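You operate a simulated robot arm through the tools that you are given. There is no shell and no other tool.

The job below is to be done with a simulated two-armed robot. You get a single attempt, and the scene is never put back.

JOB
Zero the sugar meter with water.
Fine: wipe the well with the grey cloth, spoon water on from cup 57, shut the lid, press ZERO; put cloth and spoon back.

It is judged by the outcome, as a careful person would: the job done as asked, and still so three seconds after it is handed in. It fails if anything else is knocked over, pushed out of place, dropped, spilled or broken. A push-on lid holds only when it is set on centred and level and pressed home; a screw cap is set on level and turned clockwise until tight. Flat cloth is picked up by pressing the open fingertips on it (5 to 10 N) and closing them slowly along it; thin cloth reads only 2 to 8 mm in the jaws.

ROBOT AND FRAMES
Two 7-joint arms with fingered hands on one trunk that stands fixed in place. Base frame: the origin is at the foot of the trunk, x ahead of it, y to its left, z up. Units: mm, rad, N and s.
The left shoulder is at [50, 214, 869], the right one opposite. With the tool pointing down near the work surface each hand reaches from about 340 to 880 mm from the base axis, measured 20 degrees to its own side. Payload 3 kg a hand.
Tool frame (each hand has its own): the origin (TCP) lies between the finger pads and is the grasp point; the fingertips stand 26 mm ahead of it; z points along the fingers, y is the line along which they close. The gripper opens to 132 mm. The gripper's body begins 73 mm behind the TCP. The gripper is a hand of 3 fingers: y runs from the thumb to the fingers, the wrist lies at [0, 0, -229] in the tool frame, and closing takes about 1.5 s.
Orientation is told as [roll, pitch, yaw] about the base's x, y, z axes, in that order, counted from this pose: with the fingers straight down and closing along the base's y, the tool's x points along the base's -x, its y along +y and its z along -z.

CONTROLS
- The arms move only by the tool jog_arm. It takes "left_series", "right_series" or both (then of equal length, played together; a hand with none holds still); each is one flat list of numbers, 7 for each row, row after row: the shift along the base's x, y, z in units of 100 mm (1.0 is 100 mm), then the turn, a rotation vector about the base's x, y, z in units of 180 degrees (1.0 is 180 degrees), then the gripper command, from -1 (fully open) to 1 (shut), values between in proportion. In form: [x, y, z, ax, ay, az, claw, x, y, z, ax, ay, az, claw, ...]. A call has 1 to 20 rows; each row is the pose to reach, as a shift and turn from the pose commanded when the call began. A call with a number of a shift or a turn outside -1 to 1 is refused whole. Each row takes 0.2 s and may step no farther than 50 mm and 0.15 rad from the row before; otherwise, or with a gripper value out of range, the whole call is refused. A pose out of reach is approached as far as the arm can. The call stops where the force on the tool passes 40 N (or 10 N more than at its start, if that is more) or the arm is blocked; 0.2 s more then pass. The fingers move at their own pace (about 72 mm/s each) and stop on an object; they squeeze with about 32 N. The grip force told is the motor's: it shows also when the fingers shut on nothing. Time passes only in rows, and 0.2 s behind the last, so rows that repeat a pose let the fingers close. The reply holds the time, the measured pose of the TCP, the force on the tool along the base axes, the opening and the grip force, in the units named above and with some noise, with the torque about the TCP (base axes, N m) and any sound that the robot's microphone picked up, and new pictures: "views" is both (left out), scene, wrist or none (wrist: the cameras of the hands that moved).
- Cameras (640 x 400 px; columns grow to the right, rows downward): "scene" is now at [31.7, -29.4, 1508.9]; the picture's right is [-0.34, -0.94, 0.00], its down [-0.54, 0.20, -0.82] and it looks along [0.77, -0.28, -0.57] (base axes); focal length 313 px, centre (320, 200). "left" rides on the left gripper at [-61, 3, -92] in its tool frame; the picture's right is [-0.05, -1.00, 0.00], its down [0.83, -0.04, -0.56] and it looks along [0.55, -0.03, 0.83] (tool axes); focal length 230 px, centre (320, 200). "right" rides on the right gripper at [61, 3, -92] in its tool frame; the picture's right is [-0.05, 1.00, 0.00], its down [-0.83, -0.04, -0.56] and it looks along [-0.55, -0.03, 0.83] (tool axes); focal length 230 px, centre (320, 200). There is no depth. A picture from a camera that has moved, and an enlarged one, comes with that camera's place and axes in the base frame and with its lens.
- set_grasp(shape, hand): the hand has 3 fingers and takes this shape, open, in about a second: jaw (thumb against the fingers, like two jaws); tri (thumb and two fingers); tip (a fingertip pinch); poke (one finger out to press); point (the index stretched); flat (the hand flat); cup (the hand cupped); fist (a fist). The gripper value then closes the fingers along that shape, each until it touches; the sizes above hold for jaw. It gives what a move gives, with no picture.
- aim_head(pan, tilt): turns the head with the scene camera to pan (to the left, within 1.501 rad either way) and tilt (down, from -0.506 to 1.204), counted from straight ahead of the robot. It gives what a move gives, and a new picture of the scene camera.
- zoom(camera, box): a new picture of the part [left, top, right, bottom] of that camera's present view, enlarged. The clock stands still meanwhile.
- sign_off(): hands the job in; it is judged then, once.

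Nothing tells you positions but the pictures and the camera data. Unless the task says otherwise, let go and move clear before handing in.

The tools are called after "Request:" as a command line: name --argument value ..., lists and objects as JSON in quotes. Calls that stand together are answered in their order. jog_arm: Moves the arms, as the interface text tells. Its arguments: {"type":"object","properties":{"left_series":{"type":"array","items":{"type":"number"}},"right_series":{"type":"array","items":{"type":"number"}},"views":{"type":"string","enum":["both","scene","wrist","none"]}},"required":[]} The other tools are called the same way: set_grasp (shape, hand) gives the hand a shape; aim_head (pan, tilt) turns the head that bears the scene camera; zoom (camera, box) takes an enlarged picture of a part of a camera's view; sign_off () hands the job in.

At the start:

```text
time_s: 0.0
left_eef_pos: [434.7, 33.1, 1252.6]
left_orientation: [0.0, 0.0, -0.355]
left_contact_force: [0.2, 0.3, 0.2]
left_torque: [0.01, 0.02, -0.01]
left_width: 131.6
left_grasp_force: 0.0
left_shape: jaw
right_eef_pos: [350.9, -401.2, 1258.7]
right_orientation: [0.001, -0.001, -0.355]
right_contact_force: [0.0, -0.1, 0.6]
right_torque: [-0.02, 0.0, 0.01]
right_width: 132.2
right_grasp_force: 0.0
right_shape: jaw
head pan, tilt: [-0.351, 0.607]
```

scene: 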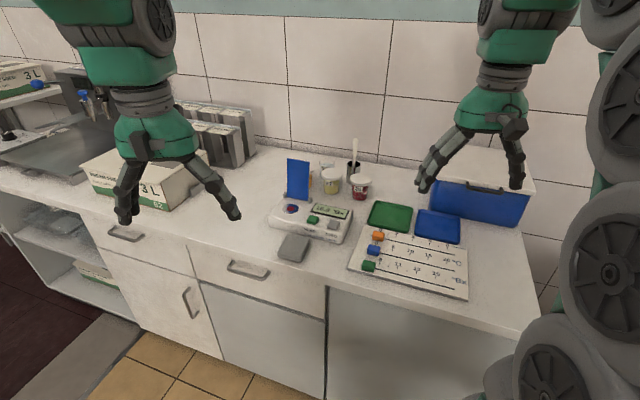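
right: 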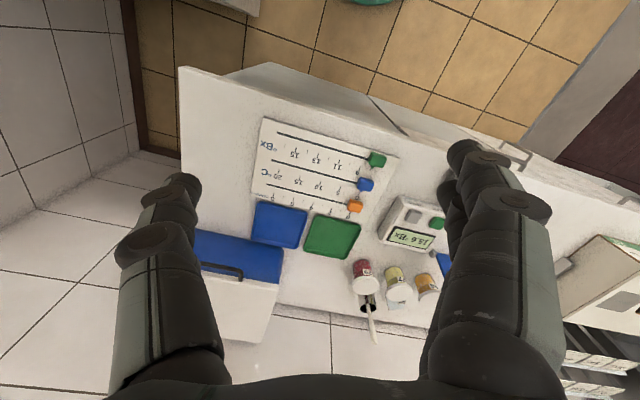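
left: 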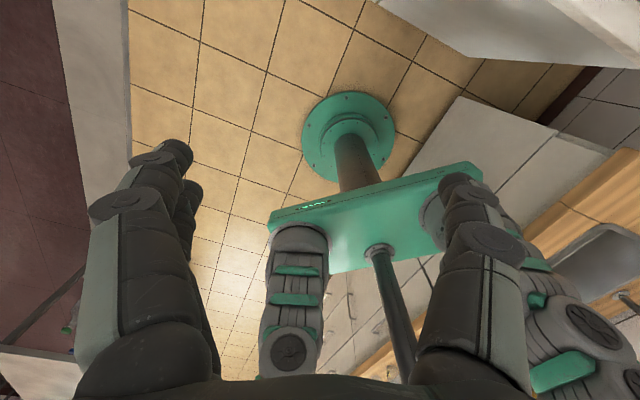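

The counter holds the meter with a blue lid standing open, a grey cloth in front of it, some small cups, a spoon in a holder, and a slider board. I'll zoom in to see the details before moving.

Request:
zoom --camera "scene" --box '[250, 130, 410, 270]'

Request:
zoom --camera "right" --box '[330, 180, 490, 350]'

Request:
zoom --camera "scene" --box '[300, 130, 390, 210]'

```text
2.86 times, centred on (330, 200) of scene
camera zoom: at [31.7, -29.4, 1508.9], right [-0.34, -0.94, 0.0], down [-0.54, 0.2, -0.82], along [0.77, -0.28, -0.57], focal length 895 px, centre (291, 200)
```

zoom: 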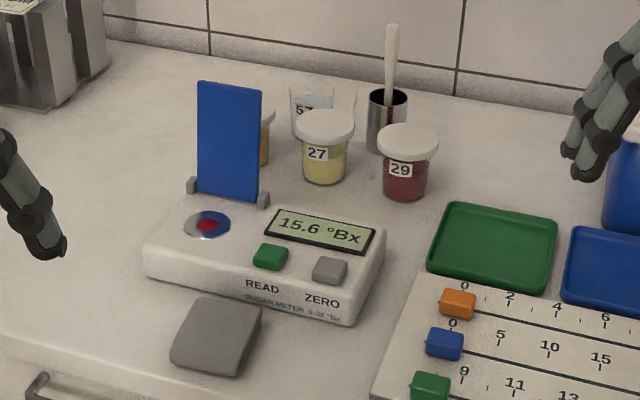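

```text
2.35 times, centred on (410, 265) of right
camera zoom: at [295.3, -377.5, 1350.7], right [0.4, 0.92, 0.0], down [0.76, -0.33, 0.56], along [0.51, -0.22, -0.83], focal length 541 px, centre (108, 47)
```

zoom: 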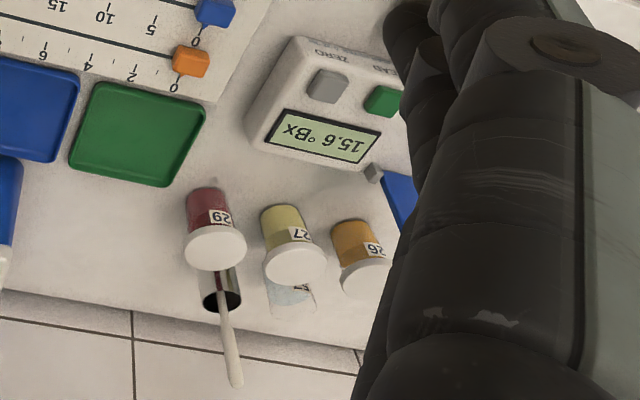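

```text
5.00 times, centred on (345, 170) of scene
camera zoom: at [31.7, -29.4, 1508.9], right [-0.34, -0.94, 0.0], down [-0.54, 0.2, -0.82], along [0.77, -0.28, -0.57], focal length 1566 px, centre (195, 350)
```

zoom: 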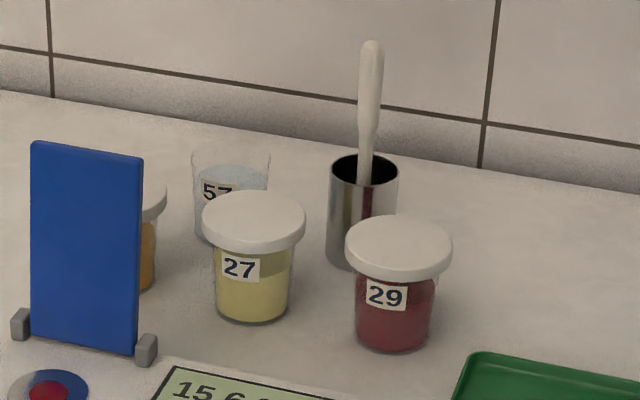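

I put the ZERO button near (680, -309, 933), with the pot and cup 57 further back near x≈970–1000. I'll move the left hand aside and bring the right hand over the meter for a closer look.

Request:
jog_arm --right_series '[0.35, 0.15, -0.2, 0, 0, 0.03, -1, 0.7, 0.3, -0.4, 0, 0, 0.06, -1, 1.0, 0.5, -0.6, 0, 0, 0.09, -1, 1.3, 0.7, -0.8, 0, 0, 0.113, -1]' --left_series '[0, 0.4, 0, 0, 0, 0, -1, 0, 0.8, 0, 0, 0, 0, -1, 0, 1.0, 0, 0, 0, 0, -1, 0, 1.0, 0, 0, 0, 0, -1]'

```text
refused: 1.3 is not a number from -1 to 1
```

The scene is unchanged: that call was refused because each call is limited to 100 mm of shift. I'll repeat the move within that limit.

Request:
jog_arm --right_series '[0.35, 0.15, -0.2, 0, 0, 0.03, -1, 0.7, 0.3, -0.4, 0, 0, 0.06, -1, 0.9, 0.5, -0.6, 0, 0, 0.09, -1, 1.0, 0.7, -0.8, 0, 0, 0.113, -1]' --left_series '[0, 0.4, 0, 0, 0, 0, -1, 0, 0.8, 0, 0, 0, 0, -1, 0, 1.0, 0, 0, 0, 0, -1, 0, 1.0, 0, 0, 0, 0, -1]'

```text
time_s: 1.0
left_eef_pos: [434.5, 131.9, 1252.2]
left_orientation: [0.0, 0.0, -0.353]
left_contact_force: [-0.3, -0.4, 0.4]
left_torque: [-0.01, -0.02, 0.02]
left_width: 131.8
left_grasp_force: 0.0
left_shape: jaw
right_eef_pos: [452.5, -329.5, 1178.3]
right_orientation: [0.0, -0.002, 0.002]
right_contact_force: [0.7, 0.2, 0.4]
right_torque: [-0.01, 0.0, 0.01]
right_width: 131.9
right_grasp_force: 0.1
right_shape: jaw
head pan, tilt: [-0.351, 0.607]
camera right: at [390.6, -327.6, 1270.8], right [0.05, 1.0, 0.0], down [0.83, -0.04, 0.56], along [0.56, -0.03, -0.83], focal length 230 px, centre (320, 200)
camera left: at [492.5, 112.7, 1344.0], right [-0.3, -0.95, 0.0], down [-0.79, 0.25, 0.56], along [-0.53, 0.17, -0.83], focal length 230 px, centre (320, 200)
```

scene: 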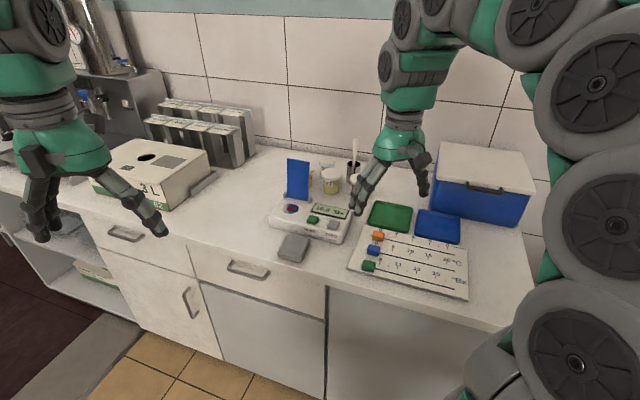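
right: 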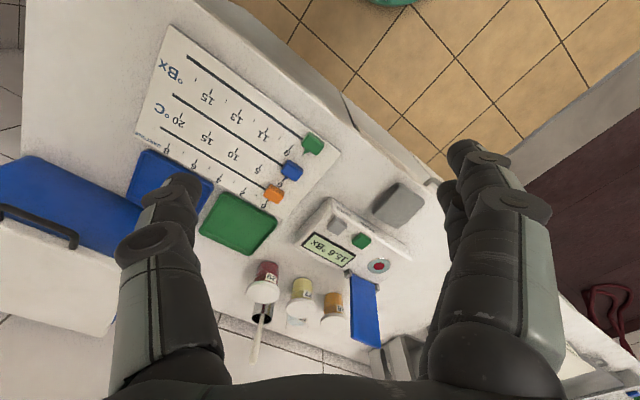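
left: 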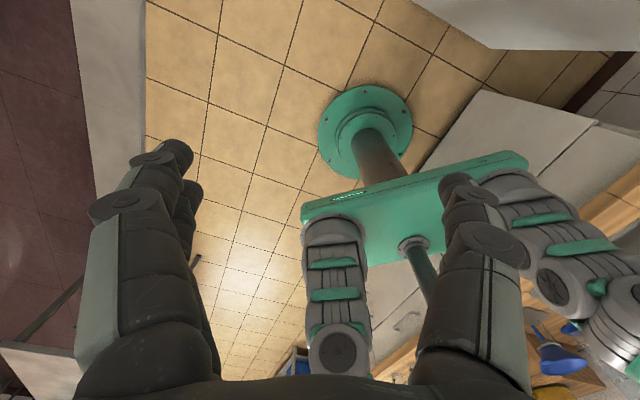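

Request:
zoom --camera "right" --box '[240, 170, 440, 360]'

Request:
zoom --camera "scene" --box '[260, 190, 360, 270]'

```text
2.11 times, centred on (340, 265) of right
camera zoom: at [390.6, -327.6, 1270.8], right [0.05, 1.0, 0.0], down [0.83, -0.04, 0.56], along [0.56, -0.03, -0.83], focal length 484 px, centre (278, 63)
```

zoom: 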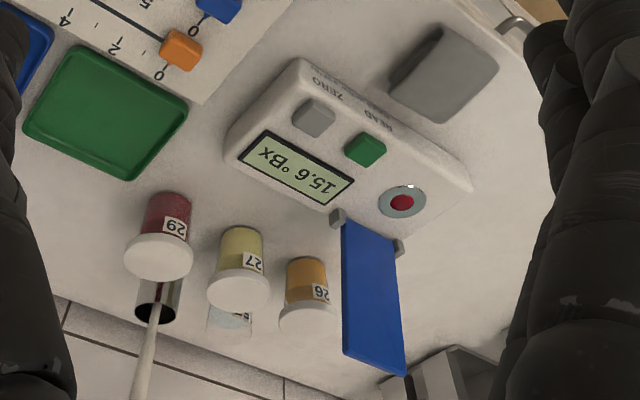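

```text
5.00 times, centred on (310, 230) of scene
camera zoom: at [31.7, -29.4, 1508.9], right [-0.34, -0.94, 0.0], down [-0.54, 0.2, -0.82], along [0.77, -0.28, -0.57], focal length 1566 px, centre (370, 50)
```

zoom: 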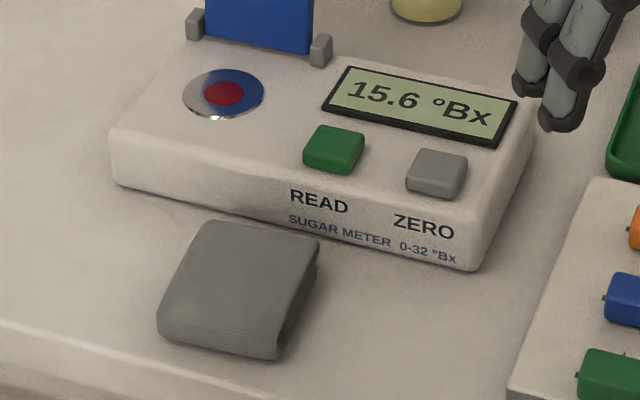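

Triangulating both cameras gives the well near (813, -216, 922), the cloth near (660, -187, 903) and the meter turned about -0.67 rad. The red residue shows in the well. I'll bring the right hand over the cloth with its yaw matched to the meter.

Request:
jog_arm --right_series '[0.2, 0.14, -0.1, 0, 0, -0.043, -1, 0.4, 0.28, -0.2, 0, 0, -0.086, -1, 0.6, 0.42, -0.3, 0, 0, -0.129, -1, 0.8, 0.56, -0.4, 0, 0, -0.172, -1, 1.0, 0.7, -0.5, 0, 0, -0.213, -1]' --views "none"

Request:
jog_arm --right_series '[0.25, 0.18, -0.2, 0, 0, 0, -0.6, 0.5, 0.35, -0.4, 0, 0, 0, -0.3, 0.75, 0.5, -0.6, 0, 0, 0, -0.2, 1.0, 0.7, -0.8, 0, 0, 0, -0.2]'

```text
time_s: 2.2
left_eef_pos: [433.9, 131.1, 1251.4]
left_orientation: [0.0, 0.0, -0.354]
left_contact_force: [0.1, -0.2, -0.5]
left_torque: [0.01, -0.04, 0.02]
left_width: 132.0
left_grasp_force: 0.1
left_shape: jaw
right_eef_pos: [552.8, -259.0, 1128.7]
right_orientation: [0.0, 0.0, -0.674]
right_contact_force: [0.2, 0.6, -0.4]
right_torque: [0.01, 0.03, 0.02]
right_width: 131.5
right_grasp_force: 0.1
right_shape: jaw
head pan, tilt: [-0.351, 0.607]
```

```text
time_s: 3.2
left_eef_pos: [435.0, 131.9, 1251.2]
left_orientation: [0.0, 0.0, -0.354]
left_contact_force: [0.1, 0.5, 0.1]
left_torque: [0.03, 0.01, 0.0]
left_width: 131.9
left_grasp_force: 0.1
left_shape: jaw
right_eef_pos: [654.6, -189.3, 1047.5]
right_orientation: [0.001, 0.0, -0.668]
right_contact_force: [-0.6, 0.6, 0.3]
right_torque: [-0.03, 0.0, -0.06]
right_width: 80.0
right_grasp_force: 0.0
right_shape: jaw
head pan, tilt: [-0.351, 0.607]
camera right: at [608.8, -149.8, 1139.3], right [0.66, 0.75, 0.0], down [0.62, -0.55, 0.56], along [0.42, -0.37, -0.83], focal length 230 px, centre (320, 200)
```

scene: 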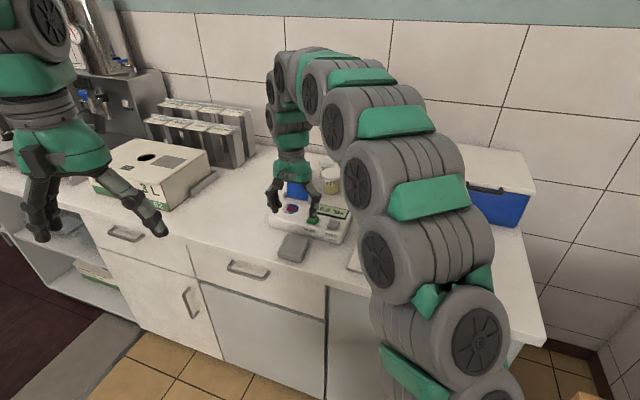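
right: 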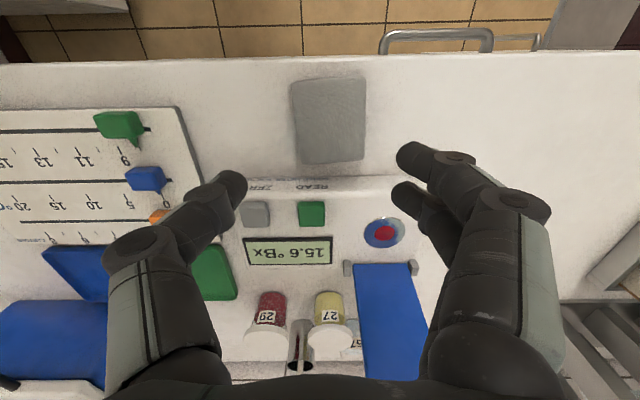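

From directly above, the cloth centre reads about (661, -184). I'll descend onto it with the fingers about 55 mm apart.

Request:
jog_arm --right_series '[0.06, 0.05, -0.3, 0, 0, 0, 0.15, 0.06, 0.05, -0.6, 0, 0, 0, 0.15, 0.06, 0.05, -0.85, 0, 0, 0, 0.15, 0.06, 0.05, -0.95, 0, 0, 0, 0.15, 0.06, 0.05, -0.95, 0, 0, 0, 0.15]'

```text
time_s: 4.4
left_eef_pos: [435.8, 132.7, 1251.3]
left_orientation: [0.0, 0.0, -0.355]
left_contact_force: [0.1, 0.3, -0.2]
left_torque: [0.02, -0.02, 0.04]
left_width: 132.1
left_grasp_force: 0.1
left_shape: jaw
right_eef_pos: [657.2, -184.7, 953.7]
right_orientation: [0.0, 0.002, -0.668]
right_contact_force: [0.1, -0.2, -0.4]
right_torque: [0.0, -0.01, 0.01]
right_width: 56.8
right_grasp_force: 0.1
right_shape: jaw
head pan, tilt: [-0.351, 0.607]
camera right: at [611.8, -145.6, 1045.1], right [0.66, 0.75, 0.0], down [0.62, -0.55, 0.56], along [0.42, -0.37, -0.83], focal length 230 px, centre (320, 200)
```

scene: 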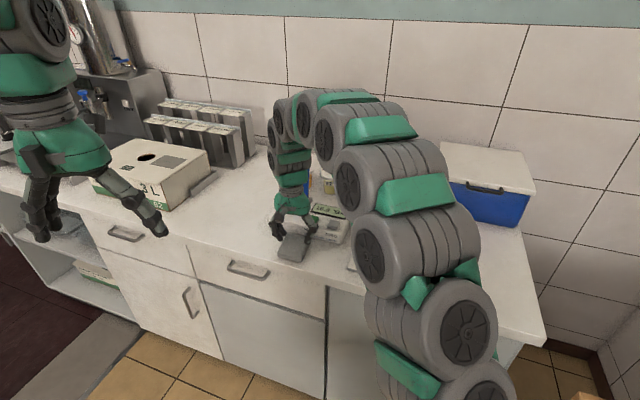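
right: 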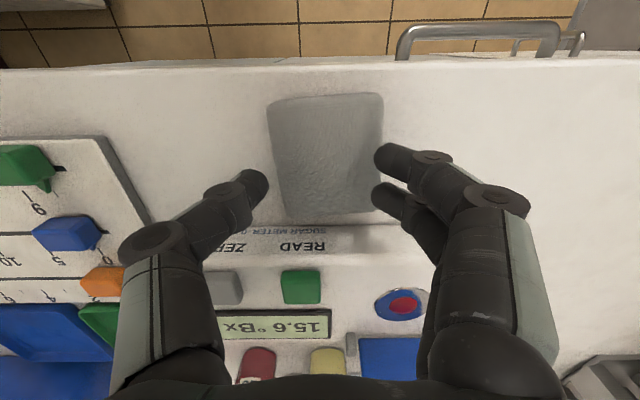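

The fingers are centred over the cloth. I'll lower in small steps until contact reads 5 to 10 N.

Request:
jog_arm --right_series '[0.03, 0, -0.06, 0, 0, 0, 0.15, 0.03, 0, -0.12, 0, 0, 0, 0.15, 0.03, 0, -0.18, 0, 0, 0, 0.15]' --views "none"

Request:
jog_arm --right_series '[0, 0, -0.02, 0, 0, 0, 0.15, 0, 0, -0.04, 0, 0, 0, 0.15]' --views "none"

```text
time_s: 5.2
left_eef_pos: [434.9, 130.7, 1251.5]
left_orientation: [0.002, -0.002, -0.353]
left_contact_force: [0.1, -0.1, -0.5]
left_torque: [0.0, -0.01, 0.01]
left_width: 132.1
left_grasp_force: 0.1
left_shape: jaw
right_eef_pos: [662.1, -187.0, 935.7]
right_orientation: [-0.001, -0.001, -0.669]
right_contact_force: [0.2, 1.0, 3.3]
right_torque: [0.07, -0.04, -0.02]
right_width: 56.3
right_grasp_force: 0.0
right_shape: jaw
head pan, tilt: [-0.351, 0.607]
```

```text
time_s: 6.0
left_eef_pos: [433.8, 130.9, 1252.1]
left_orientation: [0.0, -0.002, -0.354]
left_contact_force: [-0.2, 0.2, -1.2]
left_torque: [-0.02, 0.0, 0.03]
left_width: 132.0
left_grasp_force: 0.1
left_shape: jaw
right_eef_pos: [662.1, -184.7, 934.9]
right_orientation: [0.005, -0.006, -0.667]
right_contact_force: [-3.1, 3.7, 19.8]
right_torque: [0.64, -0.3, 0.17]
right_width: 56.2
right_grasp_force: 0.1
right_shape: jaw
head pan, tilt: [-0.351, 0.607]
stopped in row 2 (right hand): the force on the tool passed its limit at 41 N (the readings are from after the stop); the commanded pose is now the measured one
```

Contact is at TCP z≈935, and the last push overshot. I'll back off to get about 7 N.

Request:
jog_arm --right_series '[0, 0, 0.012, 0, 0, 0, 0.15]' --views "wrist"

```text
time_s: 6.4
left_eef_pos: [433.6, 131.2, 1251.1]
left_orientation: [0.001, 0.0, -0.356]
left_contact_force: [0.0, -1.0, 1.0]
left_torque: [-0.04, 0.0, -0.03]
left_width: 131.8
left_grasp_force: 0.0
left_shape: jaw
right_eef_pos: [661.8, -185.0, 934.8]
right_orientation: [0.004, -0.006, -0.668]
right_contact_force: [-1.9, 3.3, 18.5]
right_torque: [0.56, -0.31, 0.14]
right_width: 56.7
right_grasp_force: 0.0
right_shape: jaw
head pan, tilt: [-0.351, 0.607]
camera right: at [614.9, -146.0, 1026.7], right [0.66, 0.75, 0.01], down [0.62, -0.55, 0.56], along [0.42, -0.37, -0.83], focal length 230 px, centre (320, 200)
```

right: 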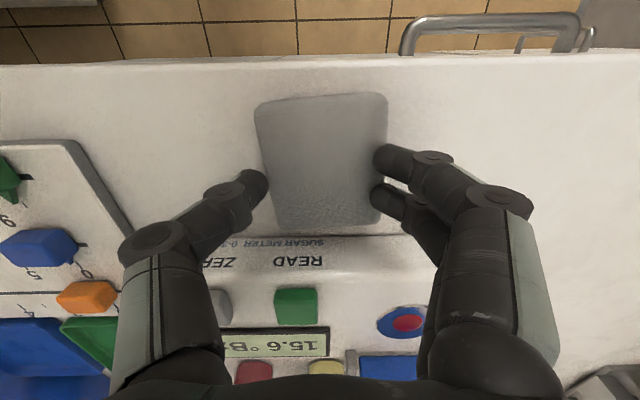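

The tips sit on the cloth but still press about 18 N. I'll ease up slightly and close slowly along it.

Request:
jog_arm --right_series '[0, 0, 0.012, 0, 0, 0, 0.15, 0, 0, 0.02, 0, 0, 0, 0.15]' --views "none"

```text
time_s: 7.0
left_eef_pos: [434.8, 131.2, 1252.2]
left_orientation: [0.001, 0.001, -0.354]
left_contact_force: [-0.1, 0.5, 0.0]
left_torque: [-0.02, 0.01, 0.01]
left_width: 132.1
left_grasp_force: 0.0
left_shape: jaw
right_eef_pos: [662.3, -187.6, 935.2]
right_orientation: [0.003, -0.005, -0.671]
right_contact_force: [0.1, -0.9, 3.7]
right_torque: [0.09, -0.07, 0.04]
right_width: 56.2
right_grasp_force: 0.1
right_shape: jaw
head pan, tilt: [-0.351, 0.607]
```

Request:
jog_arm --right_series '[0, 0, -0.005, 0, 0, 0, 0.15, 0, 0, -0.005, 0, 0, 0, 0.2, 0, 0, -0.005, 0, 0, 0, 0.25, 0, 0, -0.005, 0, 0, 0, 0.3, 0, 0, -0.005, 0, 0, 0, 0.35, 0, 0, -0.005, 0, 0, 0, 0.4]' --views "wrist"

```text
time_s: 8.4
left_eef_pos: [435.2, 130.1, 1251.1]
left_orientation: [-0.001, -0.002, -0.354]
left_contact_force: [-0.1, -0.7, 0.7]
left_torque: [0.0, -0.01, -0.01]
left_width: 131.8
left_grasp_force: 0.0
left_shape: jaw
right_eef_pos: [661.4, -186.7, 934.7]
right_orientation: [0.002, -0.003, -0.669]
right_contact_force: [0.0, 0.6, -0.4]
right_torque: [0.02, -0.03, -0.02]
right_width: 0.0
right_grasp_force: 32.2
right_shape: jaw
head pan, tilt: [-0.351, 0.607]
camera right: at [615.3, -146.6, 1027.0], right [0.66, 0.75, 0.0], down [0.62, -0.55, 0.56], along [0.42, -0.37, -0.83], focal length 230 px, centre (320, 200)
```

right: 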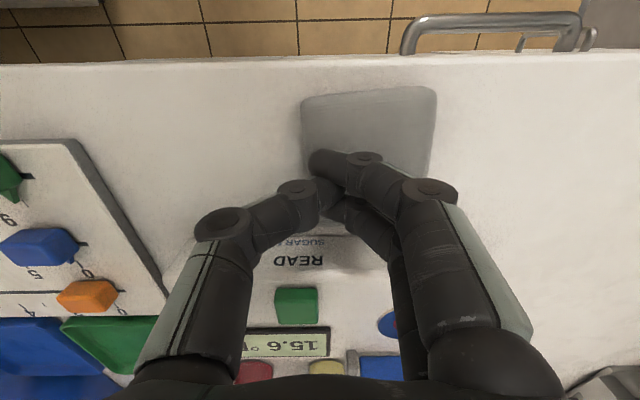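

The fingers snapped fully shut and dragged the cloth sideways without gripping it. I'll lift and look.

Request:
jog_arm --right_series '[0, 0, 0.2, 0, 0, 0, 0.4, 0, 0, 0.5, 0, 0, 0, -0.2, 0, 0, 0.7, 0, 0, 0, -0.2]'

Request:
zoom --camera "right" --box '[220, 60, 460, 220]'

```text
time_s: 9.2
left_eef_pos: [435.1, 130.8, 1251.3]
left_orientation: [0.001, -0.001, -0.354]
left_contact_force: [-0.2, -0.1, 0.1]
left_torque: [0.04, -0.03, 0.04]
left_width: 131.7
left_grasp_force: 0.1
left_shape: jaw
right_eef_pos: [661.5, -184.6, 1004.8]
right_orientation: [0.006, -0.005, -0.67]
right_contact_force: [0.1, -0.5, -0.3]
right_torque: [-0.02, -0.01, 0.0]
right_width: 78.9
right_grasp_force: 0.1
right_shape: jaw
head pan, tilt: [-0.351, 0.607]
camera right: at [615.2, -146.4, 1096.6], right [0.66, 0.75, 0.0], down [0.62, -0.55, 0.56], along [0.42, -0.37, -0.83], focal length 230 px, centre (320, 200)
```

scene: 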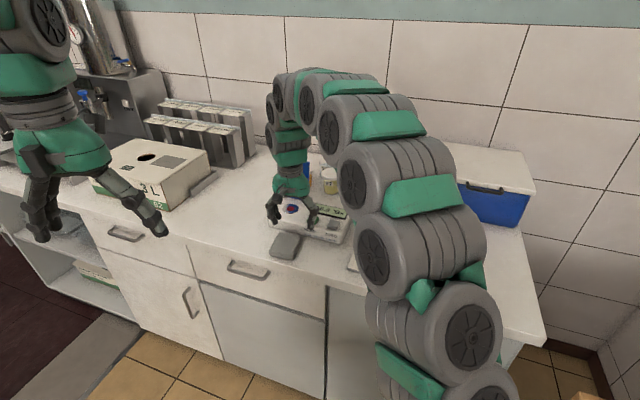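
right: 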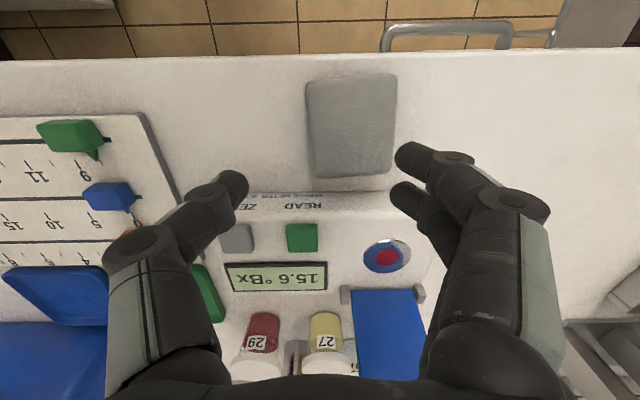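

```text
2.50 times, centred on (340, 140) of right
camera zoom: at [615.2, -146.4, 1096.6], right [0.66, 0.75, 0.0], down [0.62, -0.55, 0.56], along [0.42, -0.37, -0.83], focal length 575 px, centre (270, 350)
```

zoom: 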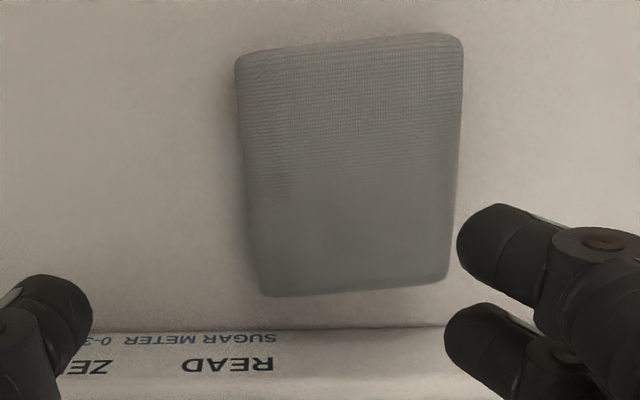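

The pad slid about 25 mm along the meter's long axis and is now near (673, -162). It seems to be a thick folded pad, so I'll straddle it with wide fingers and squeeze its sides.

Request:
jog_arm --right_series '[0.06, 0.11, -0.2, 0, 0, 0.01, -0.65, 0.12, 0.22, -0.4, 0, 0, 0.02, -0.65, 0.12, 0.22, -0.6, 0, 0, 0.02, -0.65, 0.12, 0.22, -0.7, 0, 0, 0.02, -0.65]' --views "wrist"

```text
time_s: 10.2
left_eef_pos: [434.3, 132.2, 1251.3]
left_orientation: [-0.001, 0.0, -0.354]
left_contact_force: [0.6, -0.2, 0.0]
left_torque: [0.02, 0.0, 0.02]
left_width: 131.9
left_grasp_force: 0.1
left_shape: jaw
right_eef_pos: [675.8, -162.6, 935.5]
right_orientation: [0.004, -0.003, -0.606]
right_contact_force: [-0.1, -0.7, 0.5]
right_torque: [0.0, -0.01, 0.03]
right_width: 108.7
right_grasp_force: 0.0
right_shape: jaw
head pan, tilt: [-0.351, 0.607]
camera right: at [626.3, -126.2, 1027.0], right [0.61, 0.79, 0.0], down [0.66, -0.51, 0.56], along [0.44, -0.34, -0.83], focal length 230 px, centre (320, 200)
```

right: 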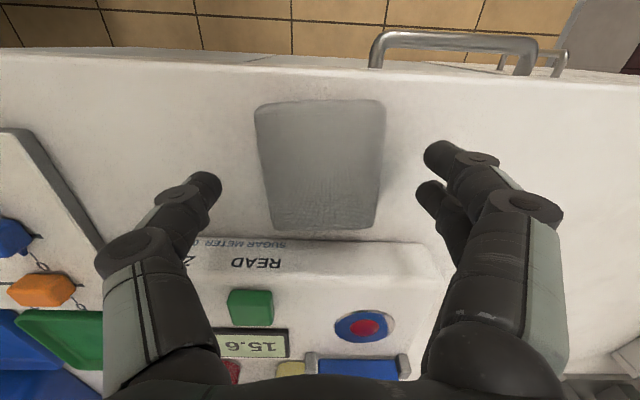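

The pad sits squarely between the open fingers. I'll lower the tips to just above the counter.

Request:
jog_arm --right_series '[0, 0, -0.05, 0, 0, 0, -0.65, 0, 0, -0.1, 0, 0, 0, -0.65, 0, 0, -0.12, 0, 0, 0, -0.65]' --views "none"

Request:
jog_arm --right_series '[0, 0, 0, 0, 0, 0, -0.4, 0, 0, 0, 0, 0, 0, -0.25, 0, 0, 0, 0, 0, 0, -0.15, 0, 0, 0, 0, 0, 0, -0.1, 0, 0, 0, 0, 0, 0, -0.05, 0, 0, 0, 0, 0, 0, 0]' --views "wrist"

```text
time_s: 11.0
left_eef_pos: [434.4, 131.2, 1252.1]
left_orientation: [0.001, 0.001, -0.354]
left_contact_force: [-0.1, 0.0, -0.3]
left_torque: [-0.01, 0.04, -0.01]
left_width: 131.8
left_grasp_force: 0.0
left_shape: jaw
right_eef_pos: [675.2, -163.2, 923.9]
right_orientation: [0.004, -0.003, -0.605]
right_contact_force: [0.6, -0.2, 0.2]
right_torque: [-0.02, -0.04, 0.0]
right_width: 108.8
right_grasp_force: 0.0
right_shape: jaw
head pan, tilt: [-0.351, 0.607]
```

```text
time_s: 12.4
left_eef_pos: [437.1, 130.7, 1251.3]
left_orientation: [0.0, 0.001, -0.355]
left_contact_force: [0.8, -0.1, 0.6]
left_torque: [0.03, -0.02, 0.01]
left_width: 132.0
left_grasp_force: 0.0
left_shape: jaw
right_eef_pos: [674.7, -163.8, 923.9]
right_orientation: [0.005, -0.003, -0.606]
right_contact_force: [-0.2, 0.1, -0.7]
right_torque: [-0.01, 0.01, -0.02]
right_width: 63.4
right_grasp_force: 31.2
right_shape: jaw
head pan, tilt: [-0.351, 0.607]
camera right: at [625.7, -127.1, 1015.7], right [0.61, 0.79, 0.0], down [0.65, -0.51, 0.56], along [0.44, -0.34, -0.83], focal length 230 px, centre (320, 200)
```

right: 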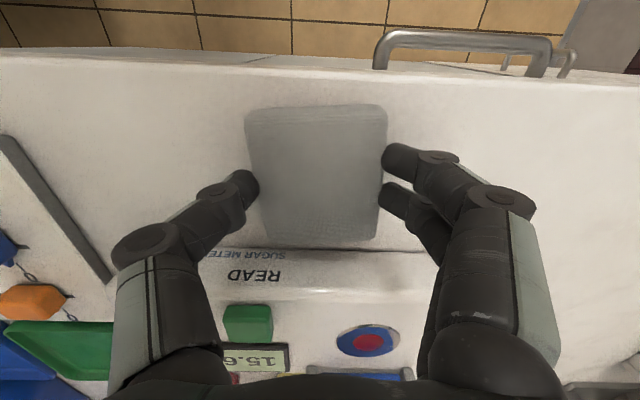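

The pad is gripped at 63 mm width with 31 N. I'll lift it and check that it comes along.

Request:
jog_arm --right_series '[0, 0, 0.1, 0, 0, 0, 0.3, 0, 0, 0.3, 0, 0, 0, 0.3, 0, 0, 0.6, 0, 0, 0, 0.3, 0, 0, 0.8, 0, 0, 0, 0.3]'

```text
time_s: 13.4
left_eef_pos: [433.4, 131.6, 1251.5]
left_orientation: [0.0, 0.0, -0.353]
left_contact_force: [-0.3, -0.1, -0.7]
left_torque: [-0.01, -0.01, -0.03]
left_width: 131.7
left_grasp_force: 0.0
left_shape: jaw
right_eef_pos: [673.1, -166.1, 1004.0]
right_orientation: [0.004, -0.003, -0.608]
right_contact_force: [-0.1, -0.5, -0.1]
right_torque: [-0.02, 0.01, -0.02]
right_width: 63.4
right_grasp_force: 32.2
right_shape: jaw
head pan, tilt: [-0.351, 0.607]
camera right: at [624.6, -129.1, 1095.9], right [0.61, 0.79, 0.0], down [0.66, -0.51, 0.56], along [0.44, -0.34, -0.83], focal length 230 px, centre (320, 200)
```

scene: 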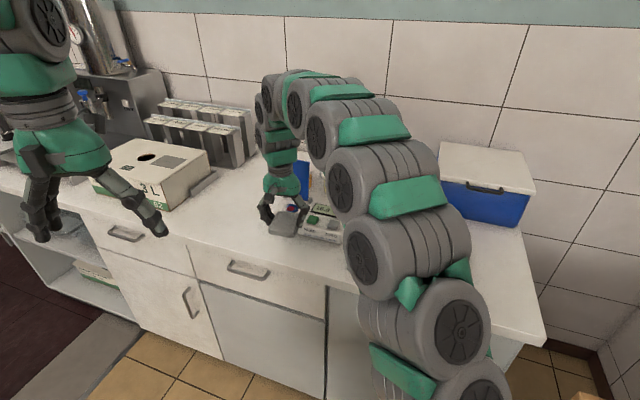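
right: 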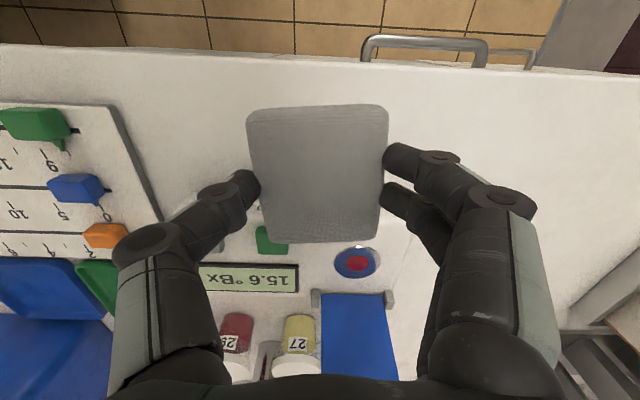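

The cloth lifts cleanly with the grip held. I'll carry it over the well, staying clear of the lid behind it.

Request:
jog_arm --right_series '[0.3, -0.1, 0, 0, 0, -0.007, 0.3, 0.6, -0.2, 0, 0, 0, -0.014, 0.3, 0.9, -0.31, 0, 0, 0, -0.02, 0.3, 1.0, -0.34, 0, 0, 0, -0.02, 0.3]' --views "none"

Request:
jog_arm --right_series '[0.2, -0.08, -0.1, 0, 0, 0, 0.3, 0.24, -0.1, -0.25, 0, 0, 0, 0.3]'

```text
time_s: 14.4
left_eef_pos: [435.2, 132.1, 1251.5]
left_orientation: [0.0, -0.001, -0.354]
left_contact_force: [0.5, -0.6, -0.4]
left_torque: [0.04, 0.01, 0.01]
left_width: 131.9
left_grasp_force: 0.1
left_shape: jaw
right_eef_pos: [775.4, -200.3, 1006.1]
right_orientation: [0.003, -0.002, -0.669]
right_contact_force: [0.0, -0.5, -1.0]
right_torque: [0.03, -0.01, -0.02]
right_width: 63.6
right_grasp_force: 32.0
right_shape: jaw
head pan, tilt: [-0.351, 0.607]
```

```text
time_s: 15.0
left_eef_pos: [435.1, 130.8, 1252.0]
left_orientation: [-0.001, 0.0, -0.355]
left_contact_force: [0.1, 0.7, -0.6]
left_torque: [-0.02, 0.03, 0.01]
left_width: 132.0
left_grasp_force: 0.0
left_shape: jaw
right_eef_pos: [797.2, -208.2, 979.3]
right_orientation: [0.005, -0.001, -0.67]
right_contact_force: [-0.2, 0.4, -0.1]
right_torque: [-0.01, 0.01, 0.0]
right_width: 63.5
right_grasp_force: 32.0
right_shape: jaw
head pan, tilt: [-0.351, 0.607]
camera right: at [750.4, -168.7, 1070.9], right [0.66, 0.75, 0.0], down [0.62, -0.55, 0.56], along [0.42, -0.37, -0.83], focal length 230 px, centre (320, 200)
```

scene: 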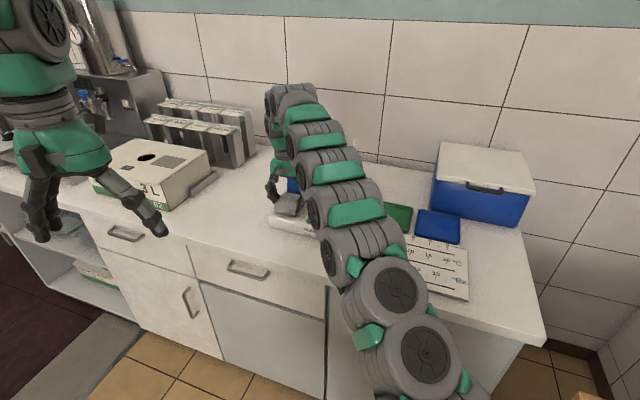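
right: 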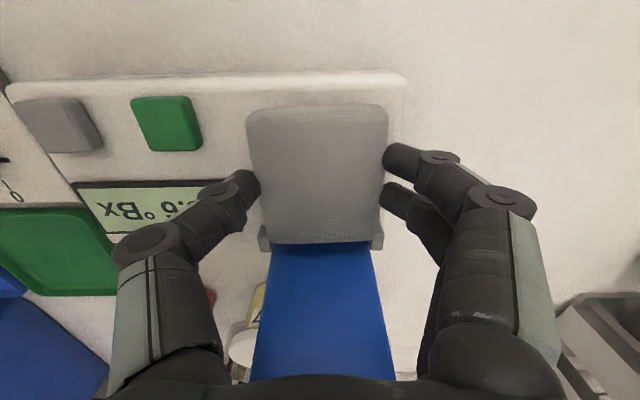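

The pad covers the well and lines up with the meter. I'll lower it until it touches.

Request:
jog_arm --right_series '[0, 0, -0.08, 0, 0, 0, 0.3, 0, 0, -0.16, 0, 0, 0, 0.3, 0, 0, -0.19, 0, 0, 0, 0.3]' --views "none"

Request:
jog_arm --right_series '[0, 0, -0.02, 0, 0, 0, 0.3, 0, 0, -0.03, 0, 0, 0, 0.3]' --views "wrist"

```text
time_s: 15.7
left_eef_pos: [434.0, 130.7, 1252.6]
left_orientation: [0.0, -0.001, -0.354]
left_contact_force: [-0.4, 0.1, 0.7]
left_torque: [0.0, 0.03, 0.03]
left_width: 132.0
left_grasp_force: 0.0
left_shape: jaw
right_eef_pos: [798.9, -206.9, 967.2]
right_orientation: [0.012, -0.011, -0.668]
right_contact_force: [-4.0, 0.4, 14.6]
right_torque: [-0.09, 0.17, -0.03]
right_width: 63.3
right_grasp_force: 31.8
right_shape: jaw
head pan, tilt: [-0.351, 0.607]
stopped in row 3 (right hand): the force on the tool passed its limit at 44 N (the readings are from after the stop); the commanded pose is now the measured one
```

```text
time_s: 16.4
left_eef_pos: [433.7, 131.3, 1252.2]
left_orientation: [0.0, -0.001, -0.354]
left_contact_force: [-0.1, 0.3, -0.5]
left_torque: [0.01, -0.01, 0.03]
left_width: 132.0
left_grasp_force: 0.1
left_shape: jaw
right_eef_pos: [799.9, -207.2, 967.3]
right_orientation: [0.014, -0.015, -0.668]
right_contact_force: [-4.1, 0.8, 13.2]
right_torque: [-0.17, 0.2, -0.07]
right_width: 63.5
right_grasp_force: 32.2
right_shape: jaw
head pan, tilt: [-0.351, 0.607]
stopped in row 2 (right hand): the force on the tool passed its limit at 41 N (the readings are from after the stop); the commanded pose is now the measured one
camera right: at [751.6, -167.4, 1059.0], right [0.66, 0.75, 0.01], down [0.61, -0.55, 0.57], along [0.43, -0.37, -0.82], focal length 230 px, centre (320, 200)
```

right: 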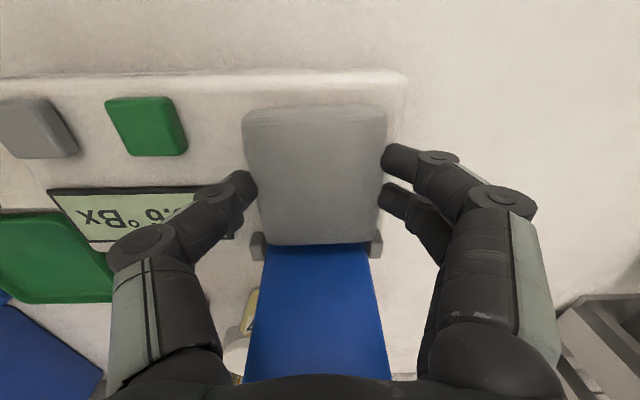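

Contact came about 10 mm higher than I expected, so the pad's rear edge may be on the hinge blocks. I'll raise slightly and look at it from the scene camera.

Request:
jog_arm --right_series '[0, 0, 0.05, 0, 0, 0, 0.3]' --views "none"

Request:
zoom --camera "scene" --box '[250, 150, 350, 250]'

Request:
zoom --camera "right" --box '[220, 80, 420, 280]'

```text
time_s: 16.8
left_eef_pos: [433.4, 131.2, 1252.2]
left_orientation: [-0.001, 0.001, -0.354]
left_contact_force: [0.8, 0.6, 0.0]
left_torque: [0.01, 0.0, 0.02]
left_width: 131.8
left_grasp_force: 0.0
left_shape: jaw
right_eef_pos: [799.9, -207.1, 971.1]
right_orientation: [0.01, -0.015, -0.666]
right_contact_force: [0.0, 0.4, 0.0]
right_torque: [0.0, -0.02, -0.03]
right_width: 63.2
right_grasp_force: 31.9
right_shape: jaw
head pan, tilt: [-0.351, 0.607]
```

```text
4.00 times, centred on (300, 200) of scene
camera zoom: at [31.7, -29.4, 1508.9], right [-0.34, -0.94, 0.0], down [-0.54, 0.2, -0.82], along [0.77, -0.28, -0.57], focal length 1253 px, centre (400, 200)
```

zoom: 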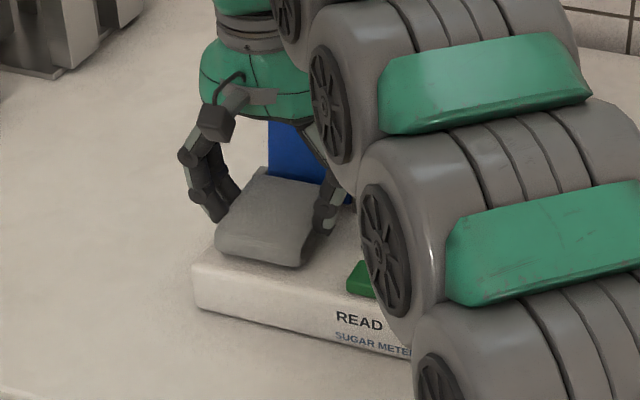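

```text
2.00 times, centred on (320, 180) of right
camera zoom: at [751.2, -167.6, 1062.1], right [0.66, 0.75, 0.01], down [0.61, -0.55, 0.57], along [0.43, -0.37, -0.82], focal length 460 px, centre (320, 240)
```

zoom: 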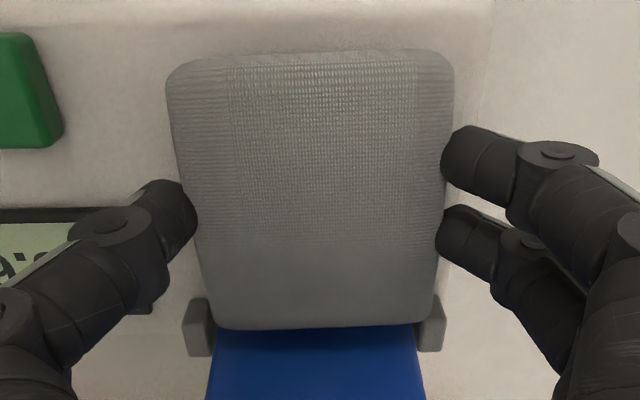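

My counter estimate was off: the meter's height puts the counter near z≈881, so 967 is real contact between pad and meter. I'll settle at a light press, check the force, then rub.

Request:
jog_arm --right_series '[0, 0, -0.03, 0, 0, 0, 0.3, 0, 0, -0.045, 0, 0, 0, 0.3]' --views "none"

```text
time_s: 17.4
left_eef_pos: [432.9, 131.7, 1251.6]
left_orientation: [-0.001, 0.0, -0.354]
left_contact_force: [0.2, -0.1, 1.0]
left_torque: [0.0, -0.01, 0.01]
left_width: 131.8
left_grasp_force: 0.1
left_shape: jaw
right_eef_pos: [799.5, -207.1, 969.1]
right_orientation: [0.012, -0.014, -0.668]
right_contact_force: [-3.3, 0.9, 8.8]
right_torque: [-0.07, 0.14, -0.02]
right_width: 63.2
right_grasp_force: 31.7
right_shape: jaw
head pan, tilt: [-0.351, 0.607]
```

Steady at 8.8 N. I'll rub along both meter axes.

Request:
jog_arm --right_series '[0.04, 0.05, 0, 0, 0, 0, 0.3, 0.074, 0.094, 0, 0, 0, 0, 0.3, 0.037, 0.047, 0, 0, 0, 0, 0.3, 0, 0, 0, 0, 0, 0, 0.3, -0.037, -0.047, 0, 0, 0, 0, 0.3, -0.074, -0.094, 0, 0, 0, 0, 0.3, 0, 0, 0, 0, 0, 0, 0.3, 0.05, -0.04, 0, 0, 0, 0, 0.3, 0.09, -0.005, 0, 0, 0, 0, 0.3, 0.03, 0.11, 0, 0, 0, 0, 0.3, -0.06, 0.05, 0, 0, 0, 0, 0.3, -0.1, -0.04, 0, 0, 0, 0, 0.3, -0.02, -0.11, 0, 0, 0, 0, 0.3, 0.05, -0.04, 0, 0, 0, 0, 0.3, 0, 0, 0, 0, 0, 0, 0.3]' --views "none"

```text
time_s: 20.6
left_eef_pos: [433.9, 131.4, 1252.2]
left_orientation: [0.0, 0.001, -0.355]
left_contact_force: [-0.5, -0.1, -0.2]
left_torque: [0.0, 0.01, -0.05]
left_width: 131.7
left_grasp_force: 0.1
left_shape: jaw
right_eef_pos: [799.4, -208.0, 965.0]
right_orientation: [0.012, -0.012, -0.67]
right_contact_force: [2.2, -5.6, 11.1]
right_torque: [-0.1, -0.05, -0.04]
right_width: 63.1
right_grasp_force: 32.1
right_shape: jaw
head pan, tilt: [-0.351, 0.607]
```

That pass finished without a stop. I'll lift and pull back to check the well.

Request:
jog_arm --right_series '[0, 0, 0.2, 0, 0, 0, 0.3, 0, 0, 0.5, 0, 0, 0, 0.3, -0.3, 0.2, 0.6, 0, 0, 0, 0.3, -0.6, 0.4, 0.7, 0, 0, 0, 0.3, -0.9, 0.5, 0.7, 0, 0, 0, 0.3]'

Request:
zoom --camera "right" --box '[240, 150, 440, 350]'

```text
time_s: 21.8
left_eef_pos: [434.2, 131.2, 1250.5]
left_orientation: [0.0, -0.001, -0.354]
left_contact_force: [0.1, 0.9, -0.4]
left_torque: [0.0, 0.02, 0.01]
left_width: 132.0
left_grasp_force: 0.1
left_shape: jaw
right_eef_pos: [709.1, -157.1, 1037.3]
right_orientation: [0.014, -0.014, -0.669]
right_contact_force: [-0.3, 0.6, -0.3]
right_torque: [0.0, 0.01, 0.0]
right_width: 63.1
right_grasp_force: 31.9
right_shape: jaw
head pan, tilt: [-0.351, 0.607]
camera right: at [661.2, -118.5, 1128.6], right [0.66, 0.75, 0.01], down [0.61, -0.55, 0.57], along [0.43, -0.37, -0.82], focal length 230 px, centre (320, 200)
```

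scene: 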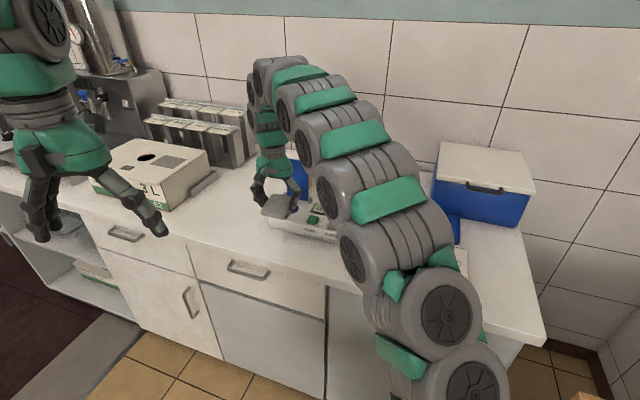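
right: 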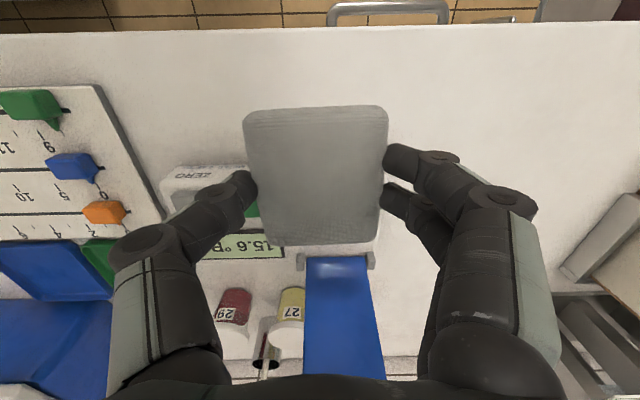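

```text
2.00 times, centred on (340, 250) of right
camera zoom: at [661.2, -118.5, 1128.6], right [0.66, 0.75, 0.01], down [0.61, -0.55, 0.57], along [0.43, -0.37, -0.82], focal length 460 px, centre (280, 100)
```

zoom: 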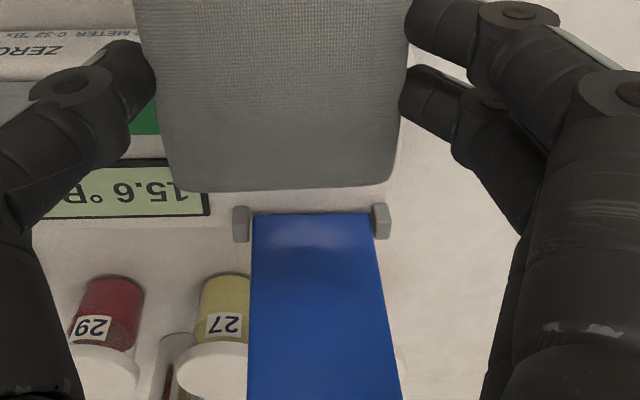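

The cloth hides the well from this camera. I'll pull back a little further.

Request:
jog_arm --right_series '[-0.3, 0.0, -0.1, 0, 0, 0, 0.3, -0.6, -0.05, -0.2, 0, 0, 0, 0.3]' --views "none"

Request:
zoom --camera "right" --box '[280, 180, 480, 320]'

Request:
zoom --camera "scene" --box '[250, 170, 350, 250]'

```text
time_s: 22.4
left_eef_pos: [435.3, 130.9, 1251.2]
left_orientation: [-0.001, 0.0, -0.355]
left_contact_force: [0.8, 0.7, -0.5]
left_torque: [-0.03, 0.0, -0.02]
left_width: 131.7
left_grasp_force: 0.1
left_shape: jaw
right_eef_pos: [650.2, -162.3, 1015.0]
right_orientation: [0.012, -0.011, -0.669]
right_contact_force: [0.5, -0.8, -1.6]
right_torque: [0.03, -0.05, 0.0]
right_width: 63.2
right_grasp_force: 32.5
right_shape: jaw
head pan, tilt: [-0.351, 0.607]
```

```text
2.86 times, centred on (380, 250) of right
camera zoom: at [602.5, -122.3, 1105.9], right [0.66, 0.75, 0.01], down [0.62, -0.55, 0.57], along [0.43, -0.37, -0.82], focal length 657 px, centre (149, 57)
```

zoom: 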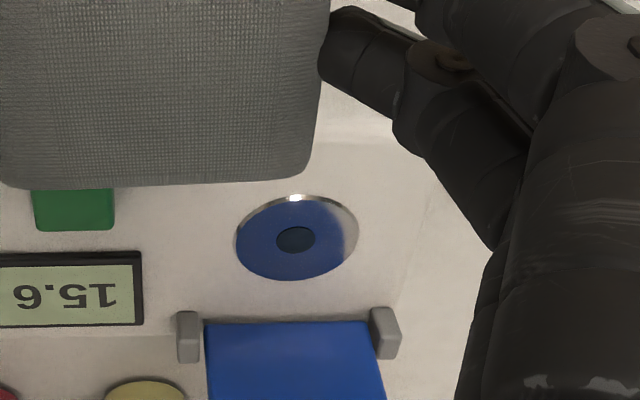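

```text
5.00 times, centred on (300, 210) of scene
camera zoom: at [31.7, -29.4, 1508.9], right [-0.34, -0.94, 0.0], down [-0.54, 0.2, -0.82], along [0.77, -0.28, -0.57], focal length 1566 px, centre (420, 150)
```

zoom: 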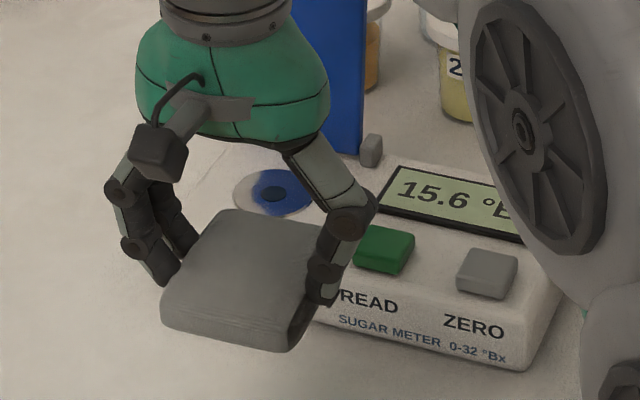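

The red residue is gone and the well's glass shows clean. I'll put the cloth back at its original spot near (661, -184).

Request:
jog_arm --right_series '[0.12, -0.23, -0.2, 0, 0, 0.01, 0.3, 0.12, -0.23, -0.5, 0, 0, 0.02, 0.3, 0.12, -0.23, -0.75, 0, 0, 0.02, 0.3, 0.12, -0.23, -0.84, 0, 0, 0.02, 0.3, 0.12, -0.23, -0.84, 0, 0, 0.02, 0.3]' --views "wrist"

```text
time_s: 23.6
left_eef_pos: [433.8, 131.4, 1251.9]
left_orientation: [0.0, 0.0, -0.355]
left_contact_force: [-0.2, 0.6, 0.5]
left_torque: [0.02, -0.01, -0.01]
left_width: 132.0
left_grasp_force: 0.1
left_shape: jaw
right_eef_pos: [662.2, -182.2, 933.6]
right_orientation: [0.011, -0.014, -0.604]
right_contact_force: [-0.6, 0.1, -0.9]
right_torque: [0.0, -0.01, -0.01]
right_width: 63.1
right_grasp_force: 31.9
right_shape: jaw
head pan, tilt: [-0.351, 0.607]
camera right: at [610.3, -146.4, 1025.0], right [0.61, 0.79, 0.01], down [0.65, -0.51, 0.57], along [0.45, -0.34, -0.82], focal length 230 px, centre (320, 200)
```

right: 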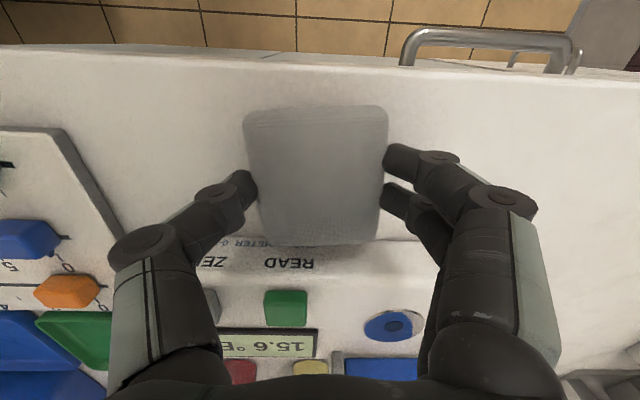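

Request:
jog_arm --right_series '[0, 0, -0.04, 0, 0, 0, 0.3, 0, 0, -0.07, 0, 0, 0, 0.3, 0, 0, -0.08, 0, 0, 0, 0.3]' --views "none"

```text
time_s: 24.4
left_eef_pos: [434.8, 131.3, 1251.8]
left_orientation: [0.0, -0.002, -0.355]
left_contact_force: [-0.2, 0.2, -0.5]
left_torque: [0.01, 0.02, 0.0]
left_width: 131.9
left_grasp_force: 0.1
left_shape: jaw
right_eef_pos: [662.6, -184.6, 924.9]
right_orientation: [0.012, -0.014, -0.607]
right_contact_force: [0.0, 0.8, 0.1]
right_torque: [-0.02, -0.04, -0.01]
right_width: 63.2
right_grasp_force: 32.1
right_shape: jaw
head pan, tilt: [-0.351, 0.607]
```

Request:
jog_arm --right_series '[0, 0, -0.01, 0, 0, 0, 0.3, 0, 0, -0.02, 0, 0, 0, 0.3]' --views "none"

```text
time_s: 25.0
left_eef_pos: [434.2, 132.4, 1252.2]
left_orientation: [0.001, 0.0, -0.354]
left_contact_force: [0.5, -0.4, 0.2]
left_torque: [0.0, 0.0, -0.01]
left_width: 131.7
left_grasp_force: 0.0
left_shape: jaw
right_eef_pos: [661.2, -183.1, 922.1]
right_orientation: [0.013, -0.015, -0.606]
right_contact_force: [-0.5, -0.2, -0.1]
right_torque: [0.01, 0.03, 0.0]
right_width: 63.0
right_grasp_force: 31.7
right_shape: jaw
head pan, tilt: [-0.351, 0.607]
```

Request:
jog_arm --right_series '[0, 0, -0.01, 0, 0, 0, 0.3, 0, 0, -0.02, 0, 0, 0, 0.3]' --views "none"

```text
time_s: 25.6
left_eef_pos: [434.7, 131.8, 1252.0]
left_orientation: [0.001, 0.0, -0.355]
left_contact_force: [0.4, -1.0, -0.6]
left_torque: [0.04, 0.03, -0.01]
left_width: 132.0
left_grasp_force: 0.0
left_shape: jaw
right_eef_pos: [660.9, -184.6, 920.5]
right_orientation: [0.012, -0.014, -0.605]
right_contact_force: [-2.7, 2.6, 10.7]
right_torque: [0.07, 0.01, 0.02]
right_width: 63.0
right_grasp_force: 32.3
right_shape: jaw
head pan, tilt: [-0.351, 0.607]
```

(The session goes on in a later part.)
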